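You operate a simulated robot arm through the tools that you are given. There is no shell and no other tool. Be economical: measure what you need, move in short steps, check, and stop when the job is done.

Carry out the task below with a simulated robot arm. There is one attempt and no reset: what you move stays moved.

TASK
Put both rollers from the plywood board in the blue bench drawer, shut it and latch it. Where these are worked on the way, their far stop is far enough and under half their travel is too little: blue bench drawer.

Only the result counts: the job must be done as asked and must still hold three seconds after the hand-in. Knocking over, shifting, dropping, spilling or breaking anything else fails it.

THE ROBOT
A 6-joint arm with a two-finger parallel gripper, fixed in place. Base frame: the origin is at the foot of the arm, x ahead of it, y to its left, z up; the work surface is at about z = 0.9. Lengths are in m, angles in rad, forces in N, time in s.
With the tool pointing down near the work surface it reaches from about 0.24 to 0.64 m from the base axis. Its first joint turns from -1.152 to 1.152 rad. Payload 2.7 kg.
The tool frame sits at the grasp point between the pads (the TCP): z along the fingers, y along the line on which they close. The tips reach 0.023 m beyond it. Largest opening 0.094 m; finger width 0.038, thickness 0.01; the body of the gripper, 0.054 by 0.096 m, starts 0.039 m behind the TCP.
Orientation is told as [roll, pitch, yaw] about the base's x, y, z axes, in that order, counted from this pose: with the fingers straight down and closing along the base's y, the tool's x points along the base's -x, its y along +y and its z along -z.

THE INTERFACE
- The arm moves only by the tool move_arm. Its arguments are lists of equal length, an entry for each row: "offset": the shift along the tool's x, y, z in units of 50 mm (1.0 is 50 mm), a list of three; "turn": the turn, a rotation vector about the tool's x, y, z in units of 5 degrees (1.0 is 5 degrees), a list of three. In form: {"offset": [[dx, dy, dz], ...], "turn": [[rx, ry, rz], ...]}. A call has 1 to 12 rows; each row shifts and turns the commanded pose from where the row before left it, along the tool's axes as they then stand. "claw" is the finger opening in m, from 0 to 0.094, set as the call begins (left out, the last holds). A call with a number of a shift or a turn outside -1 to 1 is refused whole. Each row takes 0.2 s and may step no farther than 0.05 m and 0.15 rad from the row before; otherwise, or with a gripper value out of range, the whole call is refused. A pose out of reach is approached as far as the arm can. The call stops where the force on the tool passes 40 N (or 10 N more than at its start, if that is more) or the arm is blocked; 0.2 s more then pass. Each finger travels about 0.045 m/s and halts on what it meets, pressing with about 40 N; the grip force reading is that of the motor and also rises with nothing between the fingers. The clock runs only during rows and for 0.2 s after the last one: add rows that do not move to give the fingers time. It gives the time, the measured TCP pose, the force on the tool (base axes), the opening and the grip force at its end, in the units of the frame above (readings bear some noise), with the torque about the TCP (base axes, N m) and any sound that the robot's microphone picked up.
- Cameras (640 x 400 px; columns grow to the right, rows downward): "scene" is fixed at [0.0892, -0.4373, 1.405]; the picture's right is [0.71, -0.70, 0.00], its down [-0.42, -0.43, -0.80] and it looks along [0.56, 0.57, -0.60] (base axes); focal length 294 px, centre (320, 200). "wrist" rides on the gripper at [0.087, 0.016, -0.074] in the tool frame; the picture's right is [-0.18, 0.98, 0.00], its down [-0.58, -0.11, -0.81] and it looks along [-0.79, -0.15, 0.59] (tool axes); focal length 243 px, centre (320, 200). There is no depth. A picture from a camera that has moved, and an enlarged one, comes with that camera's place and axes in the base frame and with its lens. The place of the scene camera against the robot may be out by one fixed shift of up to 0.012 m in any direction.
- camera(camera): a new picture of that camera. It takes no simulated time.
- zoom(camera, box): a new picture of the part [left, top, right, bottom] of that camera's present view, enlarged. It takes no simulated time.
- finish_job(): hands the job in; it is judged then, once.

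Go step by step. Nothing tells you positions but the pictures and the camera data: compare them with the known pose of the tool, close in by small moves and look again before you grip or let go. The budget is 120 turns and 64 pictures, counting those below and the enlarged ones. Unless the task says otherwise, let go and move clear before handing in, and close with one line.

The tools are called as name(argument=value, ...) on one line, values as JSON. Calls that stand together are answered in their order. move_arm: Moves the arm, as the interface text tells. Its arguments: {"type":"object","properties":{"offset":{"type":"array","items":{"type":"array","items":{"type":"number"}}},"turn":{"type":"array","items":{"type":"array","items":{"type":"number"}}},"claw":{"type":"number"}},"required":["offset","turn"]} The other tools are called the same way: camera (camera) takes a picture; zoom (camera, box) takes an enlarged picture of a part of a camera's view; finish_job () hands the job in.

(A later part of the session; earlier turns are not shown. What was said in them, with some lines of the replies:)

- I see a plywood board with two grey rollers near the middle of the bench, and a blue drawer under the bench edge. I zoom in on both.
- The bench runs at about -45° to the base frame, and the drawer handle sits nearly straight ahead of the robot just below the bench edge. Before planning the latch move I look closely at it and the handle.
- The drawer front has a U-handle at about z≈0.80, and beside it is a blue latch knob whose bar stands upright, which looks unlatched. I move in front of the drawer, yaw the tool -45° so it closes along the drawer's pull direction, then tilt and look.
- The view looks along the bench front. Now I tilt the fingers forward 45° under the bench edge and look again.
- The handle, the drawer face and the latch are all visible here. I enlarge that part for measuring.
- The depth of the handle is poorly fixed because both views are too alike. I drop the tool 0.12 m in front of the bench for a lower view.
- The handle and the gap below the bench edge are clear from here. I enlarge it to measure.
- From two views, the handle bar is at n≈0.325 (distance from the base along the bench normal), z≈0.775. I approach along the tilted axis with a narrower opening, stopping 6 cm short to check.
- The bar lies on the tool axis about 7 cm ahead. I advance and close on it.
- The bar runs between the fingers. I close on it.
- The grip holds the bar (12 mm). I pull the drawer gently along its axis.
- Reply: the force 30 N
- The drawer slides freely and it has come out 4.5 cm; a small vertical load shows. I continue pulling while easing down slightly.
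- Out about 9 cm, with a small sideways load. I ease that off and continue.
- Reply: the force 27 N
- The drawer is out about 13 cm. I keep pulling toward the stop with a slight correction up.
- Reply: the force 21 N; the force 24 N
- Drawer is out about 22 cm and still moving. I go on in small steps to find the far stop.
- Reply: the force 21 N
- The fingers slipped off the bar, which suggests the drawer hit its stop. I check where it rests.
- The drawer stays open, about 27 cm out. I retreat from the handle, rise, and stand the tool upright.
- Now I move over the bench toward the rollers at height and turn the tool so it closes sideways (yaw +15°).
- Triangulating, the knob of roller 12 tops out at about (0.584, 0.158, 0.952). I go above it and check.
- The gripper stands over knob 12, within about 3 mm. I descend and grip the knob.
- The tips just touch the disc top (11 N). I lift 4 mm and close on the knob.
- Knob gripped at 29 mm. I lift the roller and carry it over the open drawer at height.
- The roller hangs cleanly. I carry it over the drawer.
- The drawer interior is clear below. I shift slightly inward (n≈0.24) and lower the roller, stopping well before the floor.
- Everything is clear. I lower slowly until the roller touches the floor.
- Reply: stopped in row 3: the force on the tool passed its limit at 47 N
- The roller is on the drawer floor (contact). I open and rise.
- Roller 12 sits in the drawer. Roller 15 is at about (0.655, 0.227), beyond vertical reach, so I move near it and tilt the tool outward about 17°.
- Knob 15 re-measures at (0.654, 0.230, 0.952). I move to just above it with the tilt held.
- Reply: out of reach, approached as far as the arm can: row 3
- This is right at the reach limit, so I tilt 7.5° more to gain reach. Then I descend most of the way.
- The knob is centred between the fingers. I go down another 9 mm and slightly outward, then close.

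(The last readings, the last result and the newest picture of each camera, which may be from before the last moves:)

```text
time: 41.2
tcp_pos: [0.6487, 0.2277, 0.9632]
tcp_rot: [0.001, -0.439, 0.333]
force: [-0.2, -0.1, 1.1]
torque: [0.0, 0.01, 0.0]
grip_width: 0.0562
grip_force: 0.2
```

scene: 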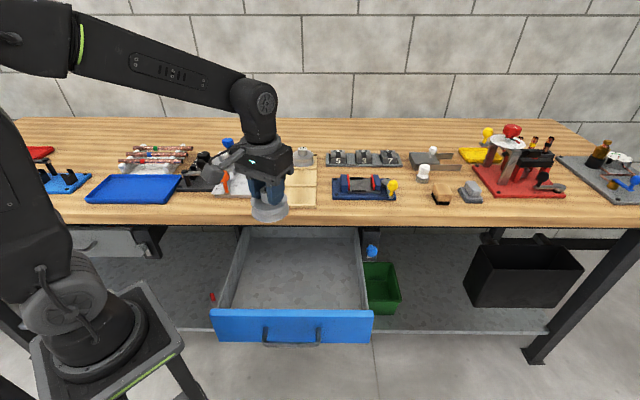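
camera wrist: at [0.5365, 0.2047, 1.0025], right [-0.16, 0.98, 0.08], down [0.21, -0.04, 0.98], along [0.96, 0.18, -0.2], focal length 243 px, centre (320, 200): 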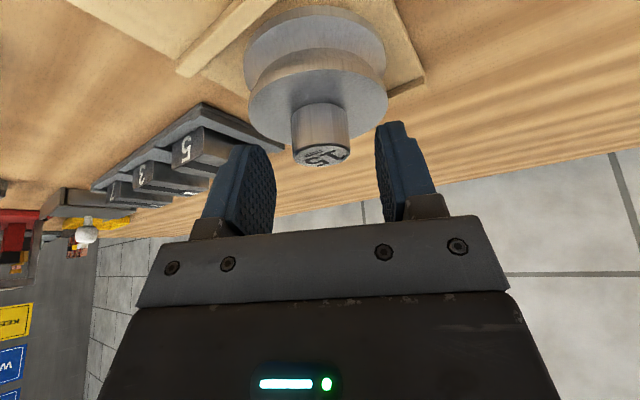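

move_arm(offset=[[0, 0, 0], [0, 0, 0], [0, 0, 0], [0, 0, 0]], turn=[[0, 0, 0], [0, 0, 0], [0, 0, 0], [0, 0, 0]], claw=0.0)

zoom(camera="scene", box=[250, 110, 362, 180])

```text
time: 42.2
tcp_pos: [0.6496, 0.2292, 0.963]
tcp_rot: [0.0, -0.443, 0.332]
force: [1.0, 0.1, 2.8]
torque: [0.11, 0.01, 0.03]
grip_width: 0.0288
grip_force: 40.2
```

```text
5.71 times, centred on (306, 145) of scene
camera zoom: at [0.0892, -0.4374, 1.405], right [0.71, -0.7, 0.0], down [-0.42, -0.43, -0.8], along [0.56, 0.57, -0.6], focal length 1682 px, centre (400, 514)
```

zoom: 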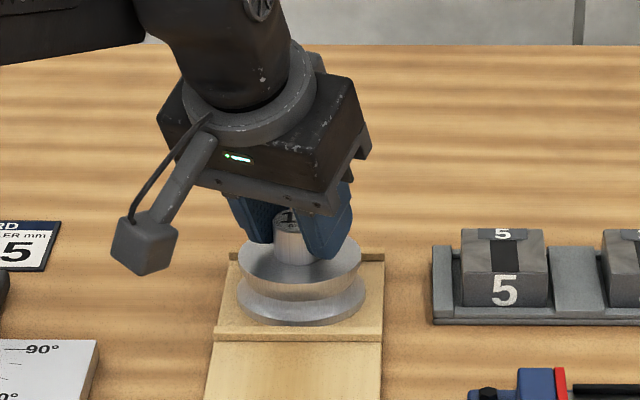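

Gripped at 29 mm. I lift straight up first, then back inward.

move_arm(offset=[[-0.17, 0, -0.36], [-0.17, 0, -0.36], [0.12, 0, -0.62], [0.12, 0, -0.62], [0.12, 0, -0.62]], turn=[[0, 0, 0], [0, 0, 0], [0, 0, 0], [0, 0, 0], [0, 0, 0]])

camera(camera="wrist")

```text
time: 43.4
tcp_pos: [0.5967, 0.2123, 1.0782]
tcp_rot: [0.0, -0.441, 0.333]
force: [0.2, -0.9, -2.5]
torque: [0.0, -0.03, 0.03]
grip_width: 0.0288
grip_force: 39.7
```

```text
23 pictures are left
camera wrist: at [0.4871, 0.1916, 1.1101], right [-0.16, 0.98, 0.08], down [0.21, -0.04, 0.98], along [0.96, 0.18, -0.2], focal length 243 px, centre (320, 200)
```

wrist: 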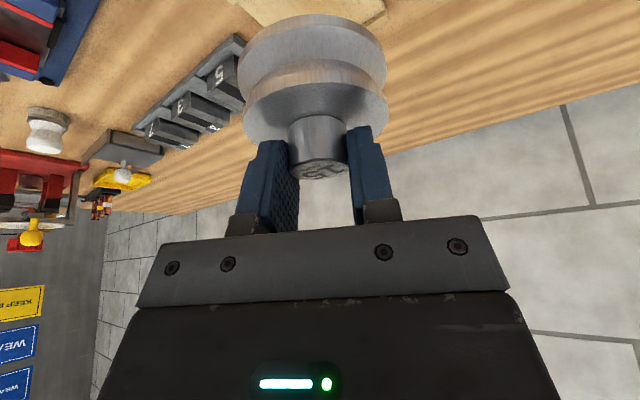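

The roller hangs upright with the tool tilted. I carry it over the right part of the drawer and yaw the tool so the tilted camera side stays inside the drawer.

move_arm(offset=[[0.508, -0.629, -0.24], [0.508, -0.629, -0.24], [0.508, -0.629, -0.24], [0.508, -0.629, -0.24], [0.508, -0.629, -0.24], [0.508, -0.629, -0.24], [0.508, -0.629, -0.24], [0.508, -0.629, -0.24]], turn=[[0, 0, 0], [0, 0, 0], [0, 0, 0], [0, 0, 0], [0, 0, 0], [0, 0, 0], [0, 0, 0], [0, 0, 0]])

move_arm(offset=[[0, 0, 0], [0, 0, 0], [0, 0, 0], [0, 0, 0], [0, 0, 0], [0, 0, 0], [0, 0, 0]], turn=[[0.427, 0, 0.904], [0.427, 0, 0.904], [0.427, 0, 0.904], [0.427, 0, 0.904], [0.427, 0, 0.904], [0.427, 0, 0.904], [0.427, 0, 0.904]])

zoom(camera="scene", box=[200, 110, 424, 350])

```text
time: 45.2
tcp_pos: [0.4674, -0.1022, 1.0802]
tcp_rot: [0.001, -0.441, 0.332]
force: [-0.5, 0.3, -2.4]
torque: [-0.06, 0.0, -0.01]
grip_width: 0.0287
grip_force: 40.2
```

```text
time: 46.8
tcp_pos: [0.4674, -0.1001, 1.0795]
tcp_rot: [-0.001, -0.443, -0.278]
force: [0.9, 0.6, -3.2]
torque: [0.0, 0.02, -0.01]
grip_width: 0.029
grip_force: 39.8
```

```text
1.67 times, centred on (312, 230) of scene
camera zoom: at [0.0892, -0.4373, 1.405], right [0.71, -0.7, 0.0], down [-0.42, -0.43, -0.8], along [0.56, 0.57, -0.6], focal length 491 px, centre (333, 150)
```

zoom: 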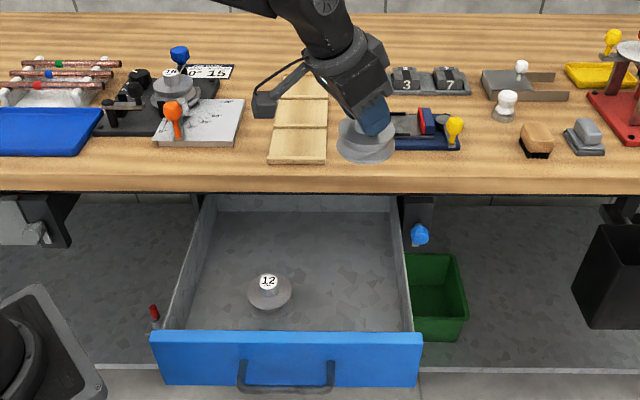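

Roller 15 is above the right half of the drawer. I lower it vertically while keeping the tilt.

move_arm(offset=[[0.342, 0, 0.723], [0.342, 0, 0.723], [0.342, 0, 0.723], [0.342, 0, 0.723], [0.342, 0, 0.723], [0.342, 0, 0.723]], turn=[[0, 0, 0], [0, 0, 0], [0, 0, 0], [0, 0, 0], [0, 0, 0], [0, 0, 0]])

zoom(camera="scene", box=[200, 190, 392, 350])

```text
time: 48.2
tcp_pos: [0.4855, -0.0959, 0.8844]
tcp_rot: [-0.006, -0.465, -0.289]
force: [0.0, 1.5, -2.2]
torque: [-0.01, -0.01, -0.01]
grip_width: 0.029
grip_force: 40.1
out of reach, approached as far as the arm can: row 5, 6
```

```text
2.50 times, centred on (296, 270) of scene
camera zoom: at [0.0892, -0.4373, 1.405], right [0.71, -0.7, 0.0], down [-0.42, -0.43, -0.8], along [0.56, 0.57, -0.6], focal length 736 px, centre (380, 25)
```

zoom: 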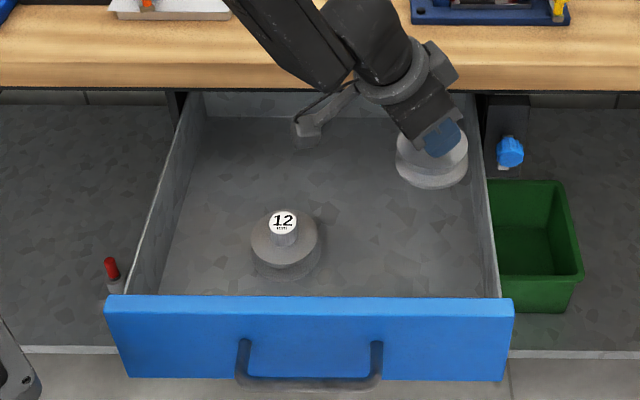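

The arm can't go lower with this tilt, so I'll set roller 15 in the empty slot of the plywood board and regrip it vertically. First back up.

move_arm(offset=[[-0.342, 0, -0.723], [-0.342, 0, -0.723], [-0.342, 0, -0.723], [-0.342, 0, -0.723], [-0.342, 0, -0.723], [-0.342, 0, -0.723]], turn=[[0, 0, 0], [0, 0, 0], [0, 0, 0], [0, 0, 0], [0, 0, 0], [0, 0, 0]])

```text
time: 49.6
tcp_pos: [0.4859, -0.095, 0.8845]
tcp_rot: [-0.013, -0.465, -0.278]
force: [-0.1, -0.8, -3.2]
torque: [0.0, 0.02, 0.0]
grip_width: 0.029
grip_force: 40.1
out of reach, approached as far as the arm can: row 1, 2, 3, 4, 5, 6
```

The solver seems stuck at a joint limit. I ease the tilt slightly to free it.

move_arm(offset=[[0, 0, 0], [0, 0, 0]], turn=[[0, 1, 0], [0, 1, 0]])

```text
time: 50.2
tcp_pos: [0.4858, -0.0959, 0.8836]
tcp_rot: [-0.014, -0.466, -0.277]
force: [0.0, -0.9, -2.6]
torque: [0.03, 0.01, 0.01]
grip_width: 0.0288
grip_force: 40.0
out of reach, approached as far as the arm can: row 1, 2
```

camera(camera="scene")

camera(camera="wrist")

```text
20 pictures are left
```

scene: 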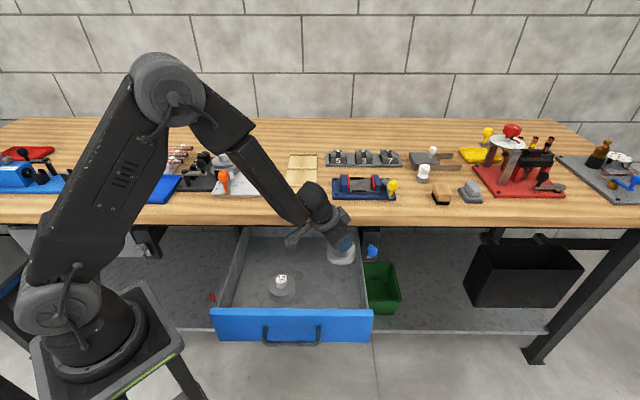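

```text
19 pictures are left
camera wrist: at [0.3833, -0.0483, 0.912], right [0.43, 0.9, 0.07], down [0.12, -0.14, 0.98], along [0.89, -0.42, -0.17], focal length 243 px, centre (320, 200)
```

wrist: 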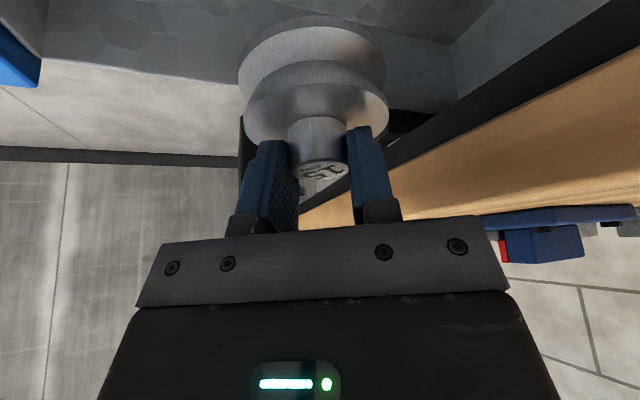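

The forearm and tool are nearly in line, close to a wrist singularity. I give the arm a few idle rows to see how it responds.

move_arm(offset=[[0, 0, 0], [0, 0, 0]], turn=[[0, 0, 0], [0, 0, 0]])

```text
time: 50.8
tcp_pos: [0.4858, -0.0956, 0.8837]
tcp_rot: [-0.013, -0.466, -0.278]
force: [0.0, -0.2, -2.5]
torque: [0.0, 0.02, -0.04]
grip_width: 0.0289
grip_force: 39.8
```

Idle rows are accepted, so the command is held at the reached pose. I try small moves in different directions to find a free one.

move_arm(offset=[[0, 0, -0.2], [0.2, 0, 0], [0, -0.2, 0], [-0.2, 0, 0]], turn=[[0, 0, 0], [0, 0, 0], [0, 0, 0], [0, 0, 0]])

move_arm(offset=[[0, 0, 0], [0, 0, 0], [0, 0, 0], [0, 0, 0]], turn=[[0, -0.5, 0], [0, 0, -0.5], [0, 0, 0.5], [0.5, 0, 0]])

```text
time: 51.8
tcp_pos: [0.4815, -0.1038, 0.8955]
tcp_rot: [-0.017, -0.468, -0.277]
force: [0.1, -0.9, -2.1]
torque: [0.0, 0.03, -0.03]
grip_width: 0.029
grip_force: 40.1
out of reach, approached as far as the arm can: row 2
```

```text
time: 52.8
tcp_pos: [0.4855, -0.1031, 0.8964]
tcp_rot: [-0.058, -0.509, -0.279]
force: [-0.4, 0.0, -2.7]
torque: [0.02, -0.02, 0.01]
grip_width: 0.0289
grip_force: 40.0
out of reach, approached as far as the arm can: row 2
```

Backing off along the tool and outward works; only inward is blocked. I move away from the bench edge and rise along those free directions.

move_arm(offset=[[0, -0.4, 0], [-0.25, 0, -0.4], [-0.25, 0, -0.4], [-0.25, -0.1, -0.5]], turn=[[0, 0, 0], [0, 0, 0], [0, 0, 0], [0, 0, 0]])

```text
time: 53.8
tcp_pos: [0.4786, -0.1227, 0.9731]
tcp_rot: [-0.059, -0.51, -0.276]
force: [0.8, 0.1, -2.4]
torque: [0.02, 0.06, -0.01]
grip_width: 0.0288
grip_force: 40.0
```

move_arm(offset=[[-0.35, 0, -0.63], [-0.35, 0, -0.63], [-0.35, 0, -0.63]], turn=[[0, 0, 0], [0, 0, 0], [0, 0, 0]])

```text
time: 54.6
tcp_pos: [0.4797, -0.1185, 1.082]
tcp_rot: [-0.058, -0.511, -0.276]
force: [-0.3, -0.3, -1.7]
torque: [0.04, 0.03, -0.04]
grip_width: 0.0286
grip_force: 40.2
```

Free again at height. I restore the original grip tilt (so the roller is upright) and yaw to face the empty slot, then carry it there.

move_arm(offset=[[0, 0, 0], [0, 0, 0], [0, 0, 0], [0, 0, 0], [0, 0, 0], [0, 0, 0], [0, 0, 0], [0, 0, 0]], turn=[[-0.67, 0.78, 0], [-0.427, 0, -0.904], [-0.427, 0, -0.904], [-0.427, 0, -0.904], [-0.427, 0, -0.904], [-0.427, 0, -0.904], [-0.427, 0, -0.904], [-0.08, 0, -0.18]])

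move_arm(offset=[[-0.435, 0.685, 0.206], [-0.435, 0.685, 0.206], [-0.435, 0.685, 0.206], [-0.435, 0.685, 0.206], [-0.435, 0.685, 0.206], [-0.435, 0.685, 0.206], [-0.435, 0.685, 0.206]], turn=[[0, 0, 0], [0, 0, 0], [0, 0, 0], [0, 0, 0], [0, 0, 0], [0, 0, 0], [0, 0, 0]])

zoom(camera="scene", box=[240, 100, 384, 210])

```text
time: 56.4
tcp_pos: [0.4827, -0.1182, 1.0818]
tcp_rot: [0.001, -0.443, 0.263]
force: [-0.6, -0.6, -2.3]
torque: [-0.03, 0.03, -0.02]
grip_width: 0.0287
grip_force: 39.4
```

```text
time: 58.0
tcp_pos: [0.5814, 0.1593, 1.0828]
tcp_rot: [0.0, -0.442, 0.262]
force: [0.3, 0.3, -1.7]
torque: [-0.01, -0.02, 0.0]
grip_width: 0.0287
grip_force: 39.9
```

```text
3.64 times, centred on (312, 155) of scene
camera zoom: at [0.0892, -0.4373, 1.4051], right [0.71, -0.7, 0.0], down [-0.42, -0.43, -0.8], along [0.56, 0.57, -0.6], focal length 1070 px, centre (349, 364)
```

zoom: 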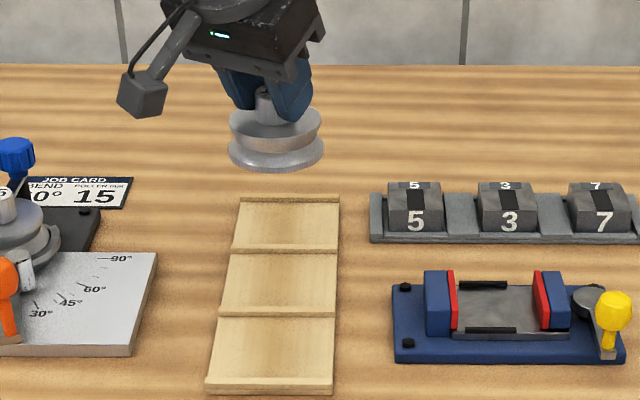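

The roller is above the middle slot. I lower it.

move_arm(offset=[[0.285, 0, 0.603], [0.285, 0, 0.603], [0.285, 0, 0.603], [0.05, 0, 0.1]], turn=[[0, 0, 0], [0, 0, 0], [0, 0, 0], [0, 0, 0]])

zoom(camera="scene", box=[250, 130, 362, 210])

```text
time: 59.0
tcp_pos: [0.583, 0.1578, 0.9763]
tcp_rot: [0.0, -0.443, 0.262]
force: [0.1, 0.4, -2.5]
torque: [-0.02, 0.0, 0.04]
grip_width: 0.029
grip_force: 40.4
```

```text
5.00 times, centred on (306, 170) of scene
camera zoom: at [0.0892, -0.4373, 1.405], right [0.71, -0.7, 0.0], down [-0.42, -0.43, -0.8], along [0.56, 0.57, -0.6], focal length 1472 px, centre (390, 350)
```

zoom: 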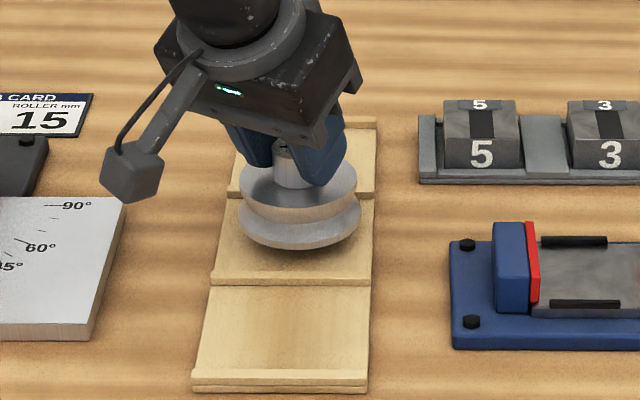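

move_arm(offset=[[0.1, 0, 0.06], [0.03, 0, 0.06], [0.025, 0, 0.05], [0.02, 0, 0.04]], turn=[[0, 0, 0], [0, 0, 0], [0, 0, 0], [0, 0, 0]])

```text
time: 60.0
tcp_pos: [0.578, 0.1567, 0.9642]
tcp_rot: [0.001, -0.443, 0.261]
force: [-0.6, -1.4, -0.3]
torque: [-0.03, 0.13, 0.02]
grip_width: 0.0289
grip_force: 40.0
```

The weight reading has gone to zero, so it rests in the slot. I open, retreat along the tool, and stand the tool vertical.

move_arm(offset=[[0.01, 0, 0.02], [0, 0, 0], [0, 0, 0]], turn=[[0, 0, 0], [0, 0, 0], [0, 0, 0]], claw=0.056)

move_arm(offset=[[0, 0, -0.4], [-0.1, 0, -0.7], [-0.2, 0, -0.7], [0, 0, 0], [0, 0, 0], [0, 0, 0], [0, 0, 0], [0, 0, 0], [0, 0, 0]], turn=[[0, 0, 0], [0, 0, 0], [0, 0, 0], [0, 1, 0], [0, 1, 0], [0, 1, 0], [0, 1, 0], [0, 1, 0], [0, 0.07, 0]])

camera(camera="wrist")

```text
time: 60.8
tcp_pos: [0.5788, 0.1557, 0.9641]
tcp_rot: [-0.001, -0.445, 0.261]
force: [1.1, -3.2, 9.4]
torque: [0.05, 0.07, -0.03]
grip_width: 0.0552
grip_force: 0.1
```

```text
time: 62.8
tcp_pos: [0.5546, 0.149, 1.0506]
tcp_rot: [0.0, 0.001, 0.26]
force: [-0.3, -0.6, -0.4]
torque: [0.01, 0.01, 0.03]
grip_width: 0.0561
grip_force: 0.0
```

```text
16 pictures are left
camera wrist: at [0.4665, 0.143, 1.1246], right [-0.08, 1.0, 0.0], down [0.59, 0.05, 0.81], along [0.8, 0.06, -0.59], focal length 243 px, centre (320, 200)
```

wrist: 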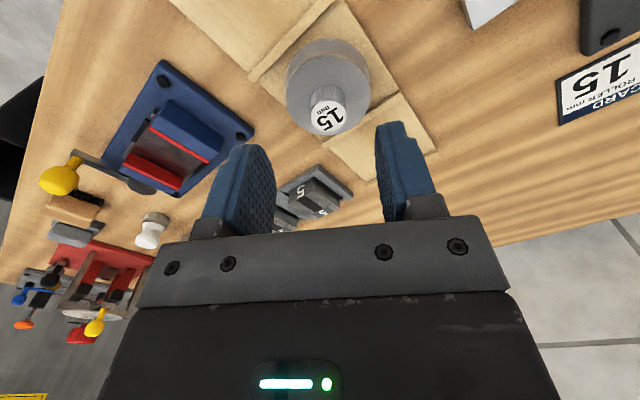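

Roller 15 sits in the middle slot at (0.585, 0.158). I descend vertically onto its knob.

move_arm(offset=[[-0.31, 0.01, 0.5], [-0.31, 0.01, 0.5], [0, 0, 0.5], [0, 0, 0.31]], turn=[[0, 0, 0], [0, 0, 0], [0, 0, 0], [0, 0, 0]])

move_arm(offset=[[0, 0, 0], [0, 0, 0], [0, 0, 0], [0, 0, 0]], turn=[[0, 0, 0], [0, 0, 0], [0, 0, 0], [0, 0, 0]], claw=0.0)

```text
time: 63.8
tcp_pos: [0.5845, 0.1566, 0.9585]
tcp_rot: [0.0, 0.001, 0.262]
force: [-0.6, 0.1, 0.0]
torque: [0.0, -0.04, 0.02]
grip_width: 0.0559
grip_force: 0.0
```

```text
time: 64.8
tcp_pos: [0.5841, 0.1578, 0.9572]
tcp_rot: [0.001, -0.001, 0.263]
force: [0.4, 0.8, -0.2]
torque: [0.08, -0.04, 0.03]
grip_width: 0.0289
grip_force: 39.7
```

Gripped at 29 mm, vertical. I lift and carry it over the right part of the drawer.

move_arm(offset=[[0, 0, -0.4], [0, 0, -0.6], [0, 0, -0.8], [0, 0, -0.6], [0.6, -0.588, 0], [0.6, -0.588, 0], [0.6, -0.588, 0], [0.6, -0.588, 0], [0.6, -0.588, 0], [0.6, -0.588, 0], [0.6, -0.588, 0], [0, 0, 0]], turn=[[0, 0, 0], [0, 0, 0], [0, 0, 0], [0, 0, 0], [0, 0, 0], [0, 0, 0], [0, 0, 0], [0, 0, 0], [0, 0, 0], [0, 0, 0], [0, 0, 0], [0, 0, 0]])

move_arm(offset=[[0, 0, 0.8], [0, 0, 0.9], [0, 0, 0.9], [0, 0, 0.9], [0, 0, 0.9], [0, 0, 0.8]], turn=[[0, 0, 0], [0, 0, 0], [0, 0, 0], [0, 0, 0], [0, 0, 0], [0, 0, 0]])

zoom(camera="scene", box=[200, 190, 392, 350])

```text
time: 67.4
tcp_pos: [0.4341, -0.0953, 1.0794]
tcp_rot: [-0.001, 0.0, 0.262]
force: [-0.5, -0.2, -3.2]
torque: [-0.04, 0.02, 0.02]
grip_width: 0.0293
grip_force: 40.0
```

```text
time: 68.8
tcp_pos: [0.4362, -0.0966, 0.8187]
tcp_rot: [0.0, 0.0, 0.262]
force: [0.7, 0.0, -1.1]
torque: [-0.03, 0.0, -0.03]
grip_width: 0.0292
grip_force: 40.0
```

```text
2.50 times, centred on (296, 270) of scene
camera zoom: at [0.0892, -0.4373, 1.405], right [0.71, -0.7, 0.0], down [-0.42, -0.43, -0.8], along [0.56, 0.57, -0.6], focal length 736 px, centre (380, 25)
```

zoom: 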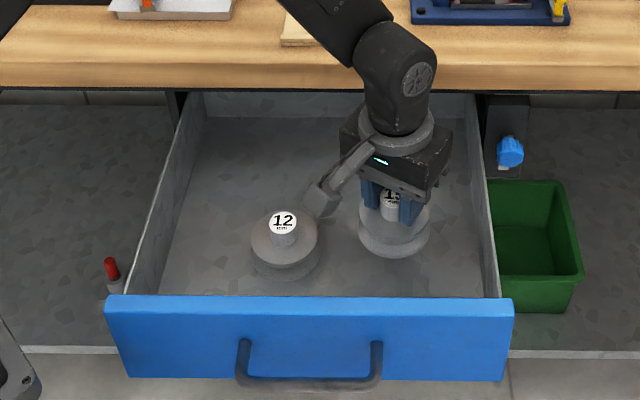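

Clear of roller 12. I lower to the floor.

move_arm(offset=[[0, 0, 0.25], [0, 0, 0.25], [0, 0, 0.2], [0, 0, 0.15], [0, 0, 0.08], [0, 0, 0.06], [0, 0, 0.06]], turn=[[0, 0, 0], [0, 0, 0], [0, 0, 0], [0, 0, 0], [0, 0, 0], [0, 0, 0], [0, 0, 0]])

```text
time: 70.4
tcp_pos: [0.434, -0.0948, 0.769]
tcp_rot: [0.0, 0.0, 0.261]
force: [-2.9, 0.9, 8.9]
torque: [0.36, 0.17, 0.09]
grip_width: 0.0291
grip_force: 40.2
```

Contact with the drawer floor. I release and rise clear.

move_arm(offset=[[0, 0, 0], [0, 0, 0], [0, 0, 0]], turn=[[0, 0, 0], [0, 0, 0], [0, 0, 0]], claw=0.056)

move_arm(offset=[[0, 0, -0.3], [0, 0, -0.7], [0, 0, -0.9], [0, 0, -0.9], [0, 0, -0.9], [0, 0, -0.9], [0, 0, -0.9], [0, 0, -0.7]], turn=[[0, 0, 0], [0, 0, 0], [0, 0, 0], [0, 0, 0], [0, 0, 0], [0, 0, 0], [0, 0, 0], [0, 0, 0]])

zoom(camera="scene", box=[200, 190, 392, 350])

```text
time: 71.2
tcp_pos: [0.4354, -0.0961, 0.7666]
tcp_rot: [0.001, 0.0, 0.261]
force: [-0.1, 0.4, 0.5]
torque: [-0.01, -0.02, -0.03]
grip_width: 0.0559
grip_force: 0.1
```

```text
time: 73.0
tcp_pos: [0.4347, -0.0943, 1.0766]
tcp_rot: [0.001, 0.001, 0.261]
force: [0.9, -0.1, 0.3]
torque: [-0.02, 0.03, 0.0]
grip_width: 0.056
grip_force: 0.0
```

```text
2.50 times, centred on (296, 270) of scene
camera zoom: at [0.0892, -0.4373, 1.4051], right [0.71, -0.7, 0.0], down [-0.42, -0.43, -0.8], along [0.56, 0.57, -0.6], focal length 736 px, centre (380, 25)
```

zoom: 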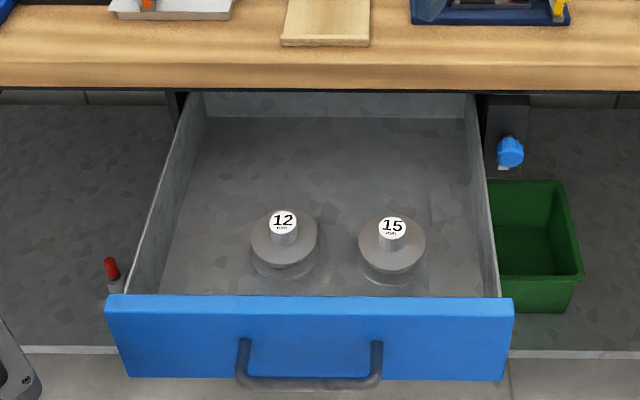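

Both rollers stand in the drawer. Now I go back to the handle: move in front of it at height, yaw to -45°, tilt 45°.

move_arm(offset=[[0.795, -0.168, -0.18], [0.795, -0.168, -0.18], [0.795, -0.168, -0.18], [0.795, -0.168, -0.18], [0.795, -0.168, -0.18], [0.795, -0.168, -0.18]], turn=[[0, 0, 0], [0, 0, 0], [0, 0, 0], [0, 0, 0], [0, 0, 0], [0, 0, 0]], claw=0.036)

move_arm(offset=[[0, 0, 0], [0, 0, 0], [0, 0, 0], [0, 0, 0], [0, 0, 0], [0, 0, 0], [0, 0, 0], [0, 0, 0], [0, 0, 0], [0, 0, 0], [0, 0, 0], [0, 0, 0]], turn=[[0, 0, 1], [0, 0, 1], [0, 0, 1], [0, 0, 1], [0, 0, 1], [0, 0, 1], [0, 0, 1], [0, 0, 1], [0, 0, 1], [0, 0, 1], [0, 0, 1], [0, 0, 1]])

move_arm(offset=[[0, 0, 0], [0, 0, 0], [0, 0, 0], [0, 0, 0], [0, 0, 0], [0, 0, 0], [0, 0, 0], [0, 0, 0], [0, 0, 0]], turn=[[-1, 0, 0], [-1, 0, 0], [-1, 0, 0], [-1, 0, 0], [-1, 0, 0], [-1, 0, 0], [-1, 0, 0], [-1, 0, 0], [-1, 0, 0]])

```text
time: 74.4
tcp_pos: [0.2165, -0.2068, 1.132]
tcp_rot: [0.0, 0.0, 0.263]
force: [0.4, 0.3, -0.6]
torque: [-0.01, 0.01, -0.01]
grip_width: 0.0361
grip_force: 0.0
```

```text
time: 77.0
tcp_pos: [0.2167, -0.2056, 1.1307]
tcp_rot: [-0.001, 0.002, -0.787]
force: [-0.1, 0.4, -0.2]
torque: [0.05, -0.04, 0.01]
grip_width: 0.0362
grip_force: 0.1
```

```text
time: 79.0
tcp_pos: [0.218, -0.2048, 1.1315]
tcp_rot: [0.787, 0.001, -0.785]
force: [0.1, -0.4, 0.1]
torque: [-0.04, 0.0, -0.01]
grip_width: 0.0362
grip_force: 0.0
```

move_arm(offset=[[0, -0.7, 0.7], [0, -0.7, 0.7], [0, -0.7, 0.7], [0, -0.7, 0.7], [0, -0.7, 0.7], [0, -0.7, 0.7]], turn=[[0, 0, 0], [0, 0, 0], [0, 0, 0], [0, 0, 0], [0, 0, 0], [0, 0, 0]])

camera(camera="wrist")

```text
time: 80.4
tcp_pos: [0.2166, -0.208, 0.8348]
tcp_rot: [0.784, -0.001, -0.784]
force: [1.0, 0.0, -0.6]
torque: [-0.04, 0.01, 0.03]
grip_width: 0.0361
grip_force: 0.1
```

```text
13 pictures are left
camera wrist: at [0.1265, -0.175, 0.8995], right [0.62, 0.36, 0.69], down [-0.05, -0.87, 0.49], along [0.78, -0.34, -0.52], focal length 243 px, centre (320, 200)
```

wrist: 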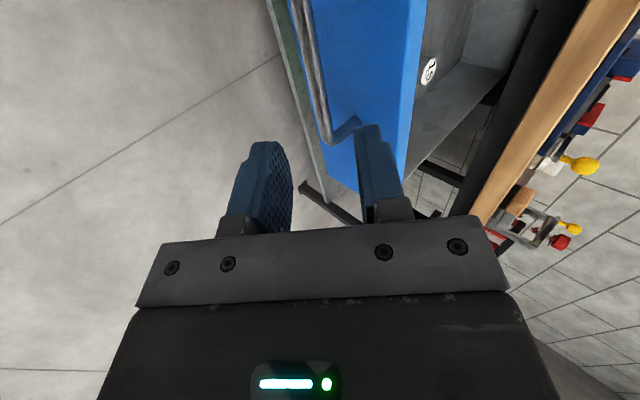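

The view matches the earlier pre-grasp almost exactly. I advance the same way and close on the bar.

move_arm(offset=[[0, -0.03, 0.4], [0, -0.03, 0.4], [0, 0, 0.4], [0, 0, 0.16]], turn=[[0, 0, 0], [0, 0, 0], [0, 0, 0], [0, 0, 0]])

camera(camera="wrist")

```text
time: 81.4
tcp_pos: [0.2489, -0.1739, 0.7852]
tcp_rot: [0.787, 0.001, -0.787]
force: [0.6, -0.2, 0.9]
torque: [0.01, 0.02, 0.04]
grip_width: 0.0357
grip_force: 0.2
```

```text
12 pictures are left
camera wrist: at [0.1586, -0.1413, 0.8491], right [0.62, 0.36, 0.7], down [-0.05, -0.87, 0.49], along [0.78, -0.34, -0.52], focal length 243 px, centre (320, 200)
```

wrist: 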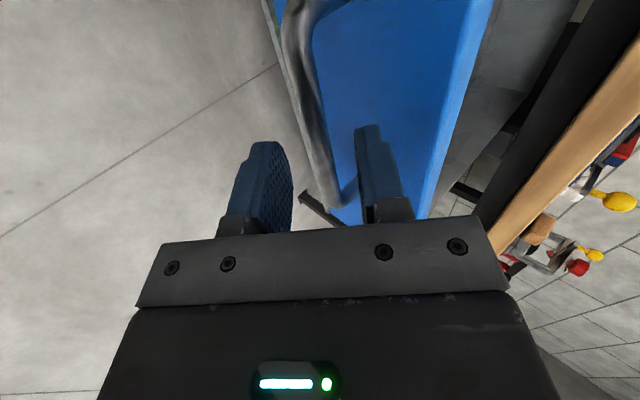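

move_arm(offset=[[0, -0.03, 0.09], [0, 0, 0], [0, 0, 0], [0, 0, 0]], turn=[[0, 0, 0], [0, 0, 0], [0, 0, 0], [0, 0, 0]], claw=0.0)

```text
time: 82.4
tcp_pos: [0.2502, -0.1714, 0.7811]
tcp_rot: [0.79, -0.003, -0.782]
force: [-0.3, 1.8, 26.9]
torque: [-0.04, -0.6, 0.92]
grip_width: 0.0114
grip_force: 45.2
```

Gripped. I push the drawer in, starting gently.

move_arm(offset=[[0, 0.22, 0.18], [0, 0.25, 0.25], [0, 0.25, 0.25]], turn=[[0, 0, 0], [0, 0, 0], [0, 0, 0]])

```text
time: 83.2
tcp_pos: [0.2853, -0.1378, 0.7818]
tcp_rot: [0.783, -0.005, -0.786]
force: [6.0, -8.5, -2.7]
torque: [-0.57, -0.47, 1.26]
grip_width: 0.0115
grip_force: 44.8
```

move_arm(offset=[[-0.03, 0.25, 0.25], [0, 0.25, 0.25], [0, 0.25, 0.25], [0, 0.25, 0.25]], turn=[[0, 0, 0], [0, 0, 0], [0, 0, 0], [0, 0, 0]])

```text
time: 84.2
tcp_pos: [0.337, -0.0869, 0.7821]
tcp_rot: [0.787, 0.003, -0.781]
force: [-6.6, 5.3, 16.8]
torque: [0.04, -0.3, 1.53]
grip_width: 0.0117
grip_force: 44.9
```

move_arm(offset=[[0.03, 0.25, 0.25], [0, 0.25, 0.25], [0, 0.25, 0.25], [0, 0.25, 0.25]], turn=[[0, 0, 0], [0, 0, 0], [0, 0, 0], [0, 0, 0]])

zoom(camera="scene", box=[200, 190, 392, 350])

```text
time: 85.2
tcp_pos: [0.3879, -0.0354, 0.7817]
tcp_rot: [0.788, -0.002, -0.785]
force: [-4.3, 1.8, 21.1]
torque: [-0.63, -1.12, 0.62]
grip_width: 0.0113
grip_force: 44.4
```

```text
2.50 times, centred on (296, 270) of scene
camera zoom: at [0.0888, -0.4373, 1.4051], right [0.71, -0.7, 0.0], down [-0.42, -0.43, -0.8], along [0.56, 0.57, -0.6], focal length 736 px, centre (380, 25)
```

zoom: 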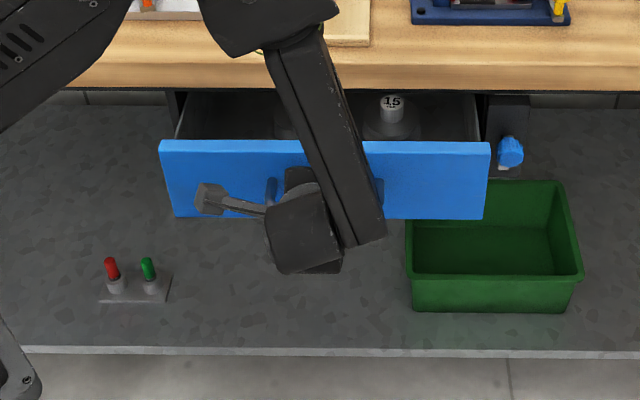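

Sliding well; about 7.6 cm to go.

move_arm(offset=[[0, 0.265, 0.235], [0, 0.25, 0.25], [0, 0.25, 0.25], [0, 0.2, 0.2]], turn=[[0, 0, 0], [0, 0, 0], [0, 0, 0], [0, 0, 0]])

```text
time: 86.2
tcp_pos: [0.4332, 0.011, 0.7819]
tcp_rot: [0.787, -0.002, -0.784]
force: [1.0, -2.3, 14.2]
torque: [-0.95, -1.32, -0.03]
grip_width: 0.0116
grip_force: 45.0
```

move_arm(offset=[[0, 0.08, 0.08], [0, 0.08, 0.08], [0, 0.08, 0.08]], turn=[[0, 0, 0], [0, 0, 0], [0, 0, 0]])

zoom(camera="scene", box=[220, 205, 400, 317])

```text
time: 86.9
tcp_pos: [0.4396, 0.0174, 0.7831]
tcp_rot: [0.782, -0.004, -0.782]
force: [-9.6, -4.7, 11.0]
torque: [-0.48, -0.5, 0.05]
grip_width: 0.0115
grip_force: 45.5
stopped in row 3: the force on the tool passed its limit at 51 N (the readings are from after the stop); the commanded pose is now the measured one
```

```text
3.56 times, centred on (310, 261) of scene
camera zoom: at [0.0888, -0.4374, 1.405], right [0.71, -0.7, 0.0], down [-0.42, -0.43, -0.8], along [0.56, 0.57, -0.6], focal length 1047 px, centre (356, -17)
```

zoom: 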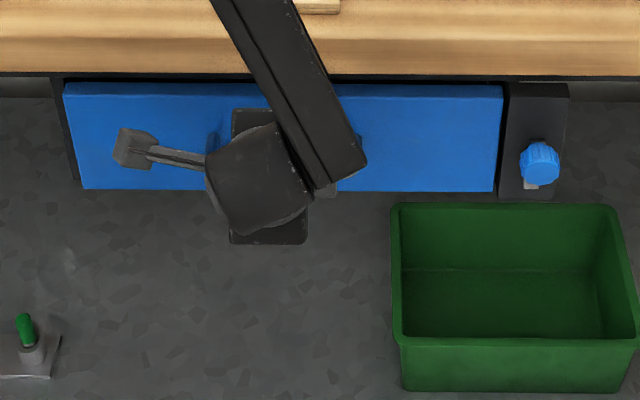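

The drawer is fully shut (its corners are back to their original place). I release the handle, back off, and move sideways in front of the latch knob at about (e 0.51, n 0.35, z 0.77).

move_arm(offset=[[0, 0, 0], [0, 0, 0], [0, 0, 0], [0, 0, -0.4], [0, 0, -0.5], [0, 0, -0.5], [0, -0.3, -0.3], [0, -0.3, -0.3], [0, -0.3, -0.3]], turn=[[0, 0, 0], [0, 0, 0], [0, 0, 0], [0, 0, 0], [0, 0, 0], [0, 0, 0], [0, 0, 0], [0, 0, 0], [0, 0, 0]], claw=0.036)

move_arm(offset=[[-0.8, 0, 0], [-0.8, 0, 0], [-0.8, 0, 0], [-0.8, 0, 0]], turn=[[0, 0, 0], [0, 0, 0], [0, 0, 0], [0, 0, 0]])

camera(camera="wrist")

```text
time: 88.9
tcp_pos: [0.3603, -0.0628, 0.8304]
tcp_rot: [0.781, -0.003, -0.784]
force: [-0.1, 0.4, 0.8]
torque: [0.01, 0.03, 0.0]
grip_width: 0.0356
grip_force: 0.0
```

```text
time: 89.9
tcp_pos: [0.4749, -0.1759, 0.8317]
tcp_rot: [0.779, 0.0, -0.784]
force: [0.8, -0.3, -0.1]
torque: [0.0, 0.03, 0.02]
grip_width: 0.0361
grip_force: 0.1
```

```text
9 pictures are left
camera wrist: at [0.3842, -0.1436, 0.8973], right [0.62, 0.36, 0.69], down [-0.04, -0.87, 0.5], along [0.78, -0.34, -0.52], focal length 243 px, centre (320, 200)
```

wrist: 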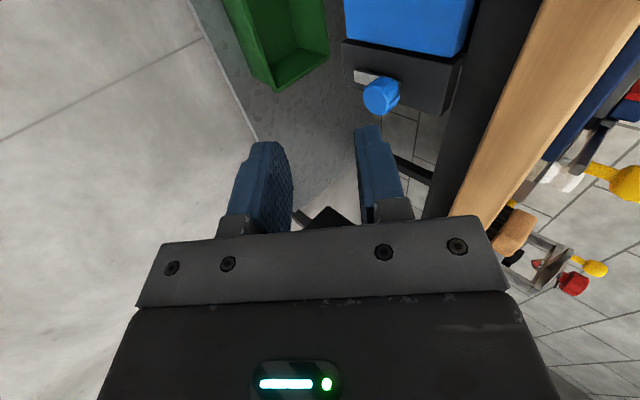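

Knob position is confirmed: e≈0.508, n≈0.346, z≈0.767. I tilt the tool to horizontal here.

move_arm(offset=[[0, 0, 0], [0, 0, 0], [0, 0, 0], [0, 0, 0], [0, 0, 0], [0, 0, 0], [0, 0, 0], [0, 0, 0], [0, 0, 0]], turn=[[-1, 0, 0], [-1, 0, 0], [-1, 0, 0], [-1, 0, 0], [-1, 0, 0], [-1, 0, 0], [-1, 0, 0], [-1, 0, 0], [-1, 0, 0]], claw=0.06)

```text
time: 91.9
tcp_pos: [0.4735, -0.1762, 0.8326]
tcp_rot: [1.567, -0.003, -0.782]
force: [0.0, -0.3, -0.2]
torque: [0.0, -0.01, -0.04]
grip_width: 0.0602
grip_force: 0.0
```

The tool is horizontal. I line up with the knob's axis and check.

move_arm(offset=[[-0.49, -0.655, 0], [-0.49, -0.655, 0], [0, 0, 0.6]], turn=[[0, 0, 0], [0, 0, 0], [0, 0, 0]])

camera(camera="wrist")

zoom(camera="scene", box=[310, 205, 406, 275])

```text
time: 92.7
tcp_pos: [0.5301, -0.1904, 0.7655]
tcp_rot: [1.566, 0.001, -0.787]
force: [-0.3, 0.3, 0.3]
torque: [0.02, 0.01, -0.01]
grip_width: 0.06
grip_force: 0.1
```

```text
8 pictures are left
camera wrist: at [0.4157, -0.1814, 0.7834], right [0.13, -0.13, 0.98], down [-0.16, -0.98, -0.1], along [0.98, -0.14, -0.15], focal length 243 px, centre (320, 200)
```

wrist: 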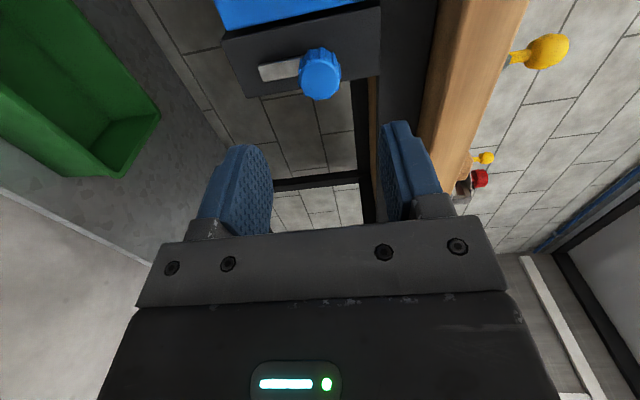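

```text
5.71 times, centred on (358, 240) of scene
camera zoom: at [0.0891, -0.4374, 1.405], right [0.71, -0.7, 0.0], down [-0.42, -0.43, -0.8], along [0.56, 0.57, -0.6], focal length 1682 px, centre (103, -29)
```

zoom: 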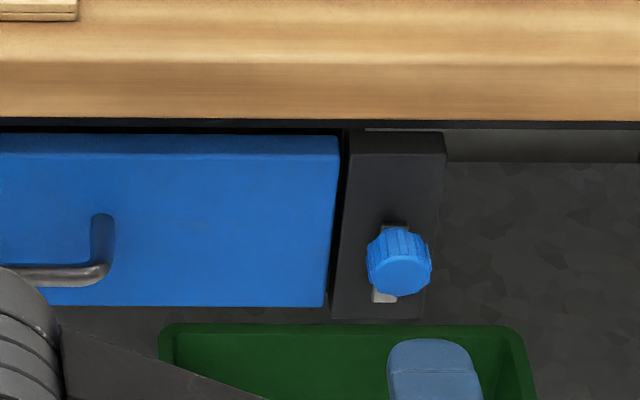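

Tool axis and knob agree within about 2 mm. I advance onto the knob.

move_arm(offset=[[0.02, 0, 0.45], [0, 0, 0.45], [0, 0, 0.45], [0, 0, 0.3]], turn=[[0, 0, 0], [0, 0, 0], [0, 0, 0], [0, 0, 0]])

camera(camera="wrist")

```text
time: 93.7
tcp_pos: [0.5879, -0.1325, 0.7662]
tcp_rot: [1.566, -0.002, -0.786]
force: [-0.5, 0.7, -0.6]
torque: [-0.01, 0.01, -0.03]
grip_width: 0.0602
grip_force: 0.1
```

```text
6 pictures are left
camera wrist: at [0.4737, -0.1232, 0.783], right [0.13, -0.13, 0.98], down [-0.16, -0.98, -0.1], along [0.98, -0.14, -0.15], focal length 243 px, centre (320, 200)
```

wrist: 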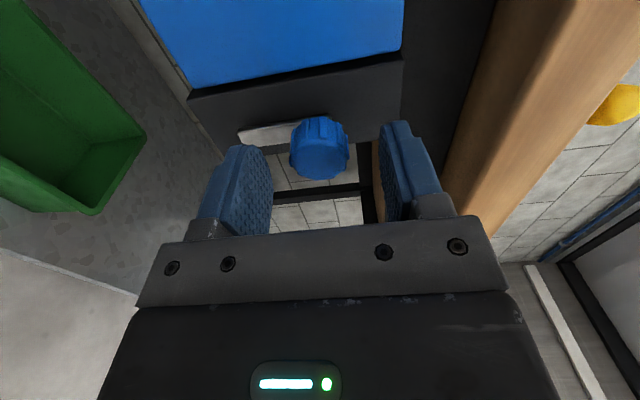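

The knob is well between the fingertips. I close on it.

move_arm(offset=[[0, 0, 0.06], [0, 0, 0], [0, 0, 0], [0, 0, 0]], turn=[[0, 0, 0], [0, 0, 0], [0, 0, 0], [0, 0, 0]], claw=0.0)

```text
time: 94.7
tcp_pos: [0.5891, -0.1299, 0.7659]
tcp_rot: [1.564, 0.0, -0.784]
force: [5.5, -0.9, -9.4]
torque: [0.11, -0.08, -0.62]
grip_width: 0.0295
grip_force: 45.1
```

Knob gripped at 30 mm. I turn it clockwise (bar swinging from down toward the drawer), 20° first.

move_arm(offset=[[0, 0, 0], [0, 0, 0], [0, 0, 0], [0, 0, 0]], turn=[[0, 0, 1], [0, 0, 1], [0, 0, 1], [0, 0, 1]])

zoom(camera="wrist", box=[160, 60, 480, 240])

```text
time: 95.7
tcp_pos: [0.5903, -0.1294, 0.7661]
tcp_rot: [1.568, 0.349, -0.788]
force: [-1.2, -12.8, -3.0]
torque: [0.07, -0.04, 0.29]
grip_width: 0.0293
grip_force: 45.2
```

```text
2.00 times, centred on (320, 150) of wrist
camera zoom: at [0.4828, -0.1283, 0.8116], right [0.36, -0.36, 0.86], down [-0.21, -0.93, -0.3], along [0.91, -0.07, -0.41], focal length 485 px, centre (320, 300)
```

zoom: 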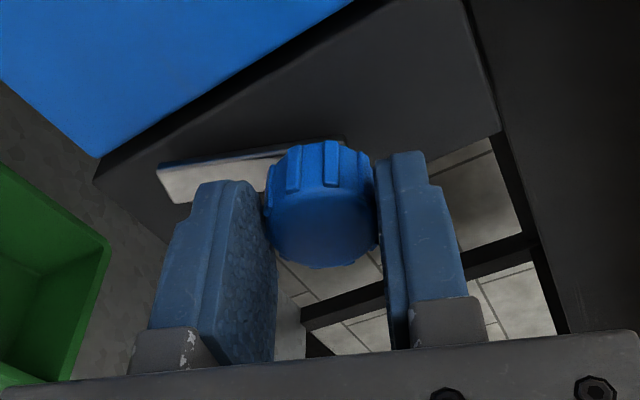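

The bar turns with the knob and the torque is low. I continue.

move_arm(offset=[[0, 0, 0], [0, 0, 0], [0, 0, 0], [0, 0, 0], [0, 0, 0], [0, 0, 0], [0, 0, 0], [0, 0, 0], [0, 0, 0], [0, 0, 0]], turn=[[0, 0, 1], [0, 0, 1], [0, 0, 1], [0, 0, 1], [0, 0, 1], [0, 0, 1], [0, 0, 1], [0, 0, 1], [0, 0, 1], [0, 0, 1]])

```text
time: 97.9
tcp_pos: [0.5911, -0.1305, 0.7685]
tcp_rot: [1.567, 1.218, -0.796]
force: [13.4, -21.7, 15.5]
torque: [-0.82, 0.65, -0.72]
grip_width: 0.0296
grip_force: 45.1
```

move_arm(offset=[[0.012, 0.026, 0], [0, 0, 0], [0, 0, 0], [0, 0, 0]], turn=[[0, 0, 1], [0, 0, 1], [0, 0, 1], [0, 0, 1]])

camera(camera="wrist")

```text
time: 98.9
tcp_pos: [0.591, -0.132, 0.7696]
tcp_rot: [1.036, 1.568, -1.327]
force: [16.6, -26.2, 8.9]
torque: [-0.59, 0.42, -0.39]
grip_width: 0.0297
grip_force: 45.3
```

```text
4 pictures are left
camera wrist: at [0.5497, -0.1952, 0.8558], right [0.69, -0.7, -0.18], down [-0.65, -0.49, -0.58], along [0.32, 0.52, -0.79], focal length 243 px, centre (320, 200)
```

wrist: 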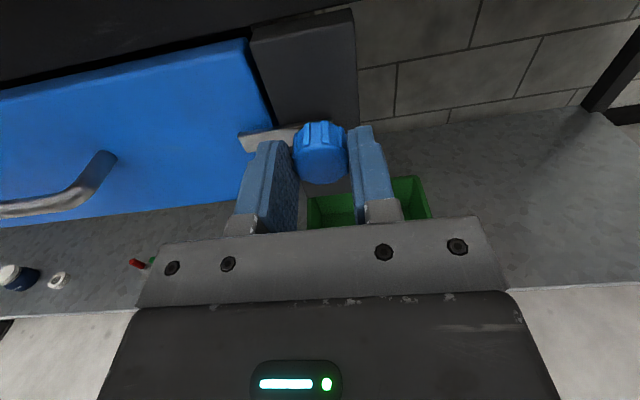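

The bar is now horizontal and overlaps the drawer front. I nudge a few degrees more to make sure it's at its stop.

move_arm(offset=[[0.01, 0.02, 0], [0, 0, 0]], turn=[[0, 0, 1], [0, 0, 0]])

```text
time: 99.5
tcp_pos: [0.5922, -0.1325, 0.7701]
tcp_rot: [-1.558, 1.487, 2.367]
force: [13.5, -24.2, 8.0]
torque: [-0.27, -0.33, -0.36]
grip_width: 0.0296
grip_force: 44.7
```

Resisting torque about the knob axis rose, so it is at its stop. I release and back straight off.

move_arm(offset=[[0, 0, 0], [0, 0, 0], [0, 0, 0], [0, 0, 0]], turn=[[0, 0, 0], [0, 0, 0], [0, 0, 0], [0, 0, 0]], claw=0.06)

move_arm(offset=[[0, 0, -0.4], [0, 0, -0.6], [0, 0, -0.8], [0, 0, -0.8]], turn=[[0, 0, 0], [0, 0, 0], [0, 0, 0], [0, 0, 0]])

zoom(camera="scene", box=[230, 205, 406, 285])

```text
time: 100.5
tcp_pos: [0.5901, -0.1295, 0.7675]
tcp_rot: [-1.514, 1.482, 2.415]
force: [-0.7, 0.4, -0.6]
torque: [0.02, -0.01, -0.01]
grip_width: 0.0601
grip_force: 0.0
```

```text
time: 101.5
tcp_pos: [0.4982, -0.2193, 0.7665]
tcp_rot: [-1.511, 1.486, 2.417]
force: [-0.2, -0.8, 0.3]
torque: [0.02, -0.01, 0.02]
grip_width: 0.0599
grip_force: 0.1
```

```text
3.64 times, centred on (318, 245) of scene
camera zoom: at [0.0892, -0.4373, 1.405], right [0.71, -0.7, 0.0], down [-0.42, -0.43, -0.8], along [0.56, 0.57, -0.6], focal length 1070 px, centre (327, 36)
```

zoom: 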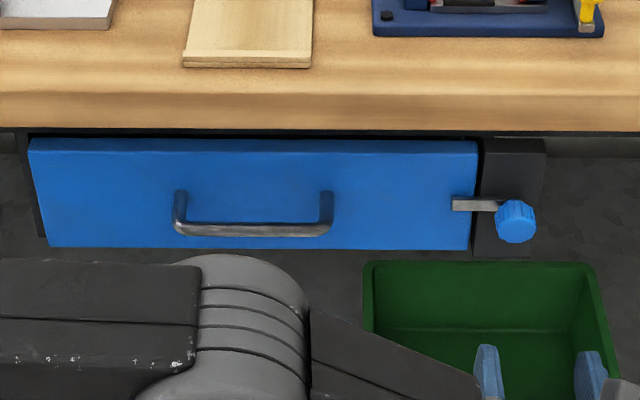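

The drawer is shut with the latch bar across its front. One last look at the whole scene.

camera(camera="scene")

```text
2 pictures are left
```

scene: 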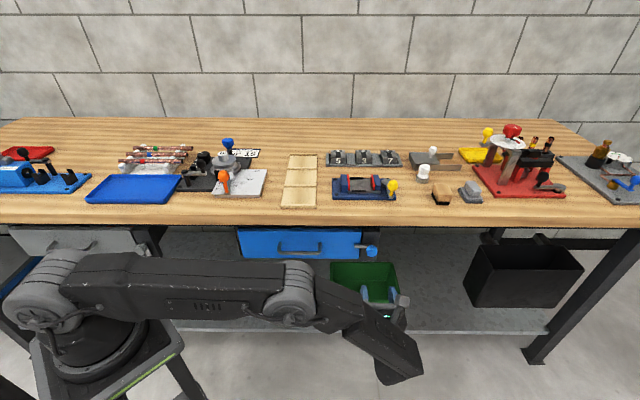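

Everything else looks undisturbed, and the gripper is clear. I hand the job in.

finish_job()

```text
The job is handed in.
```

Both rollers are in the blue bench drawer, and the drawer is shut with its latch bar turned fully across the front.
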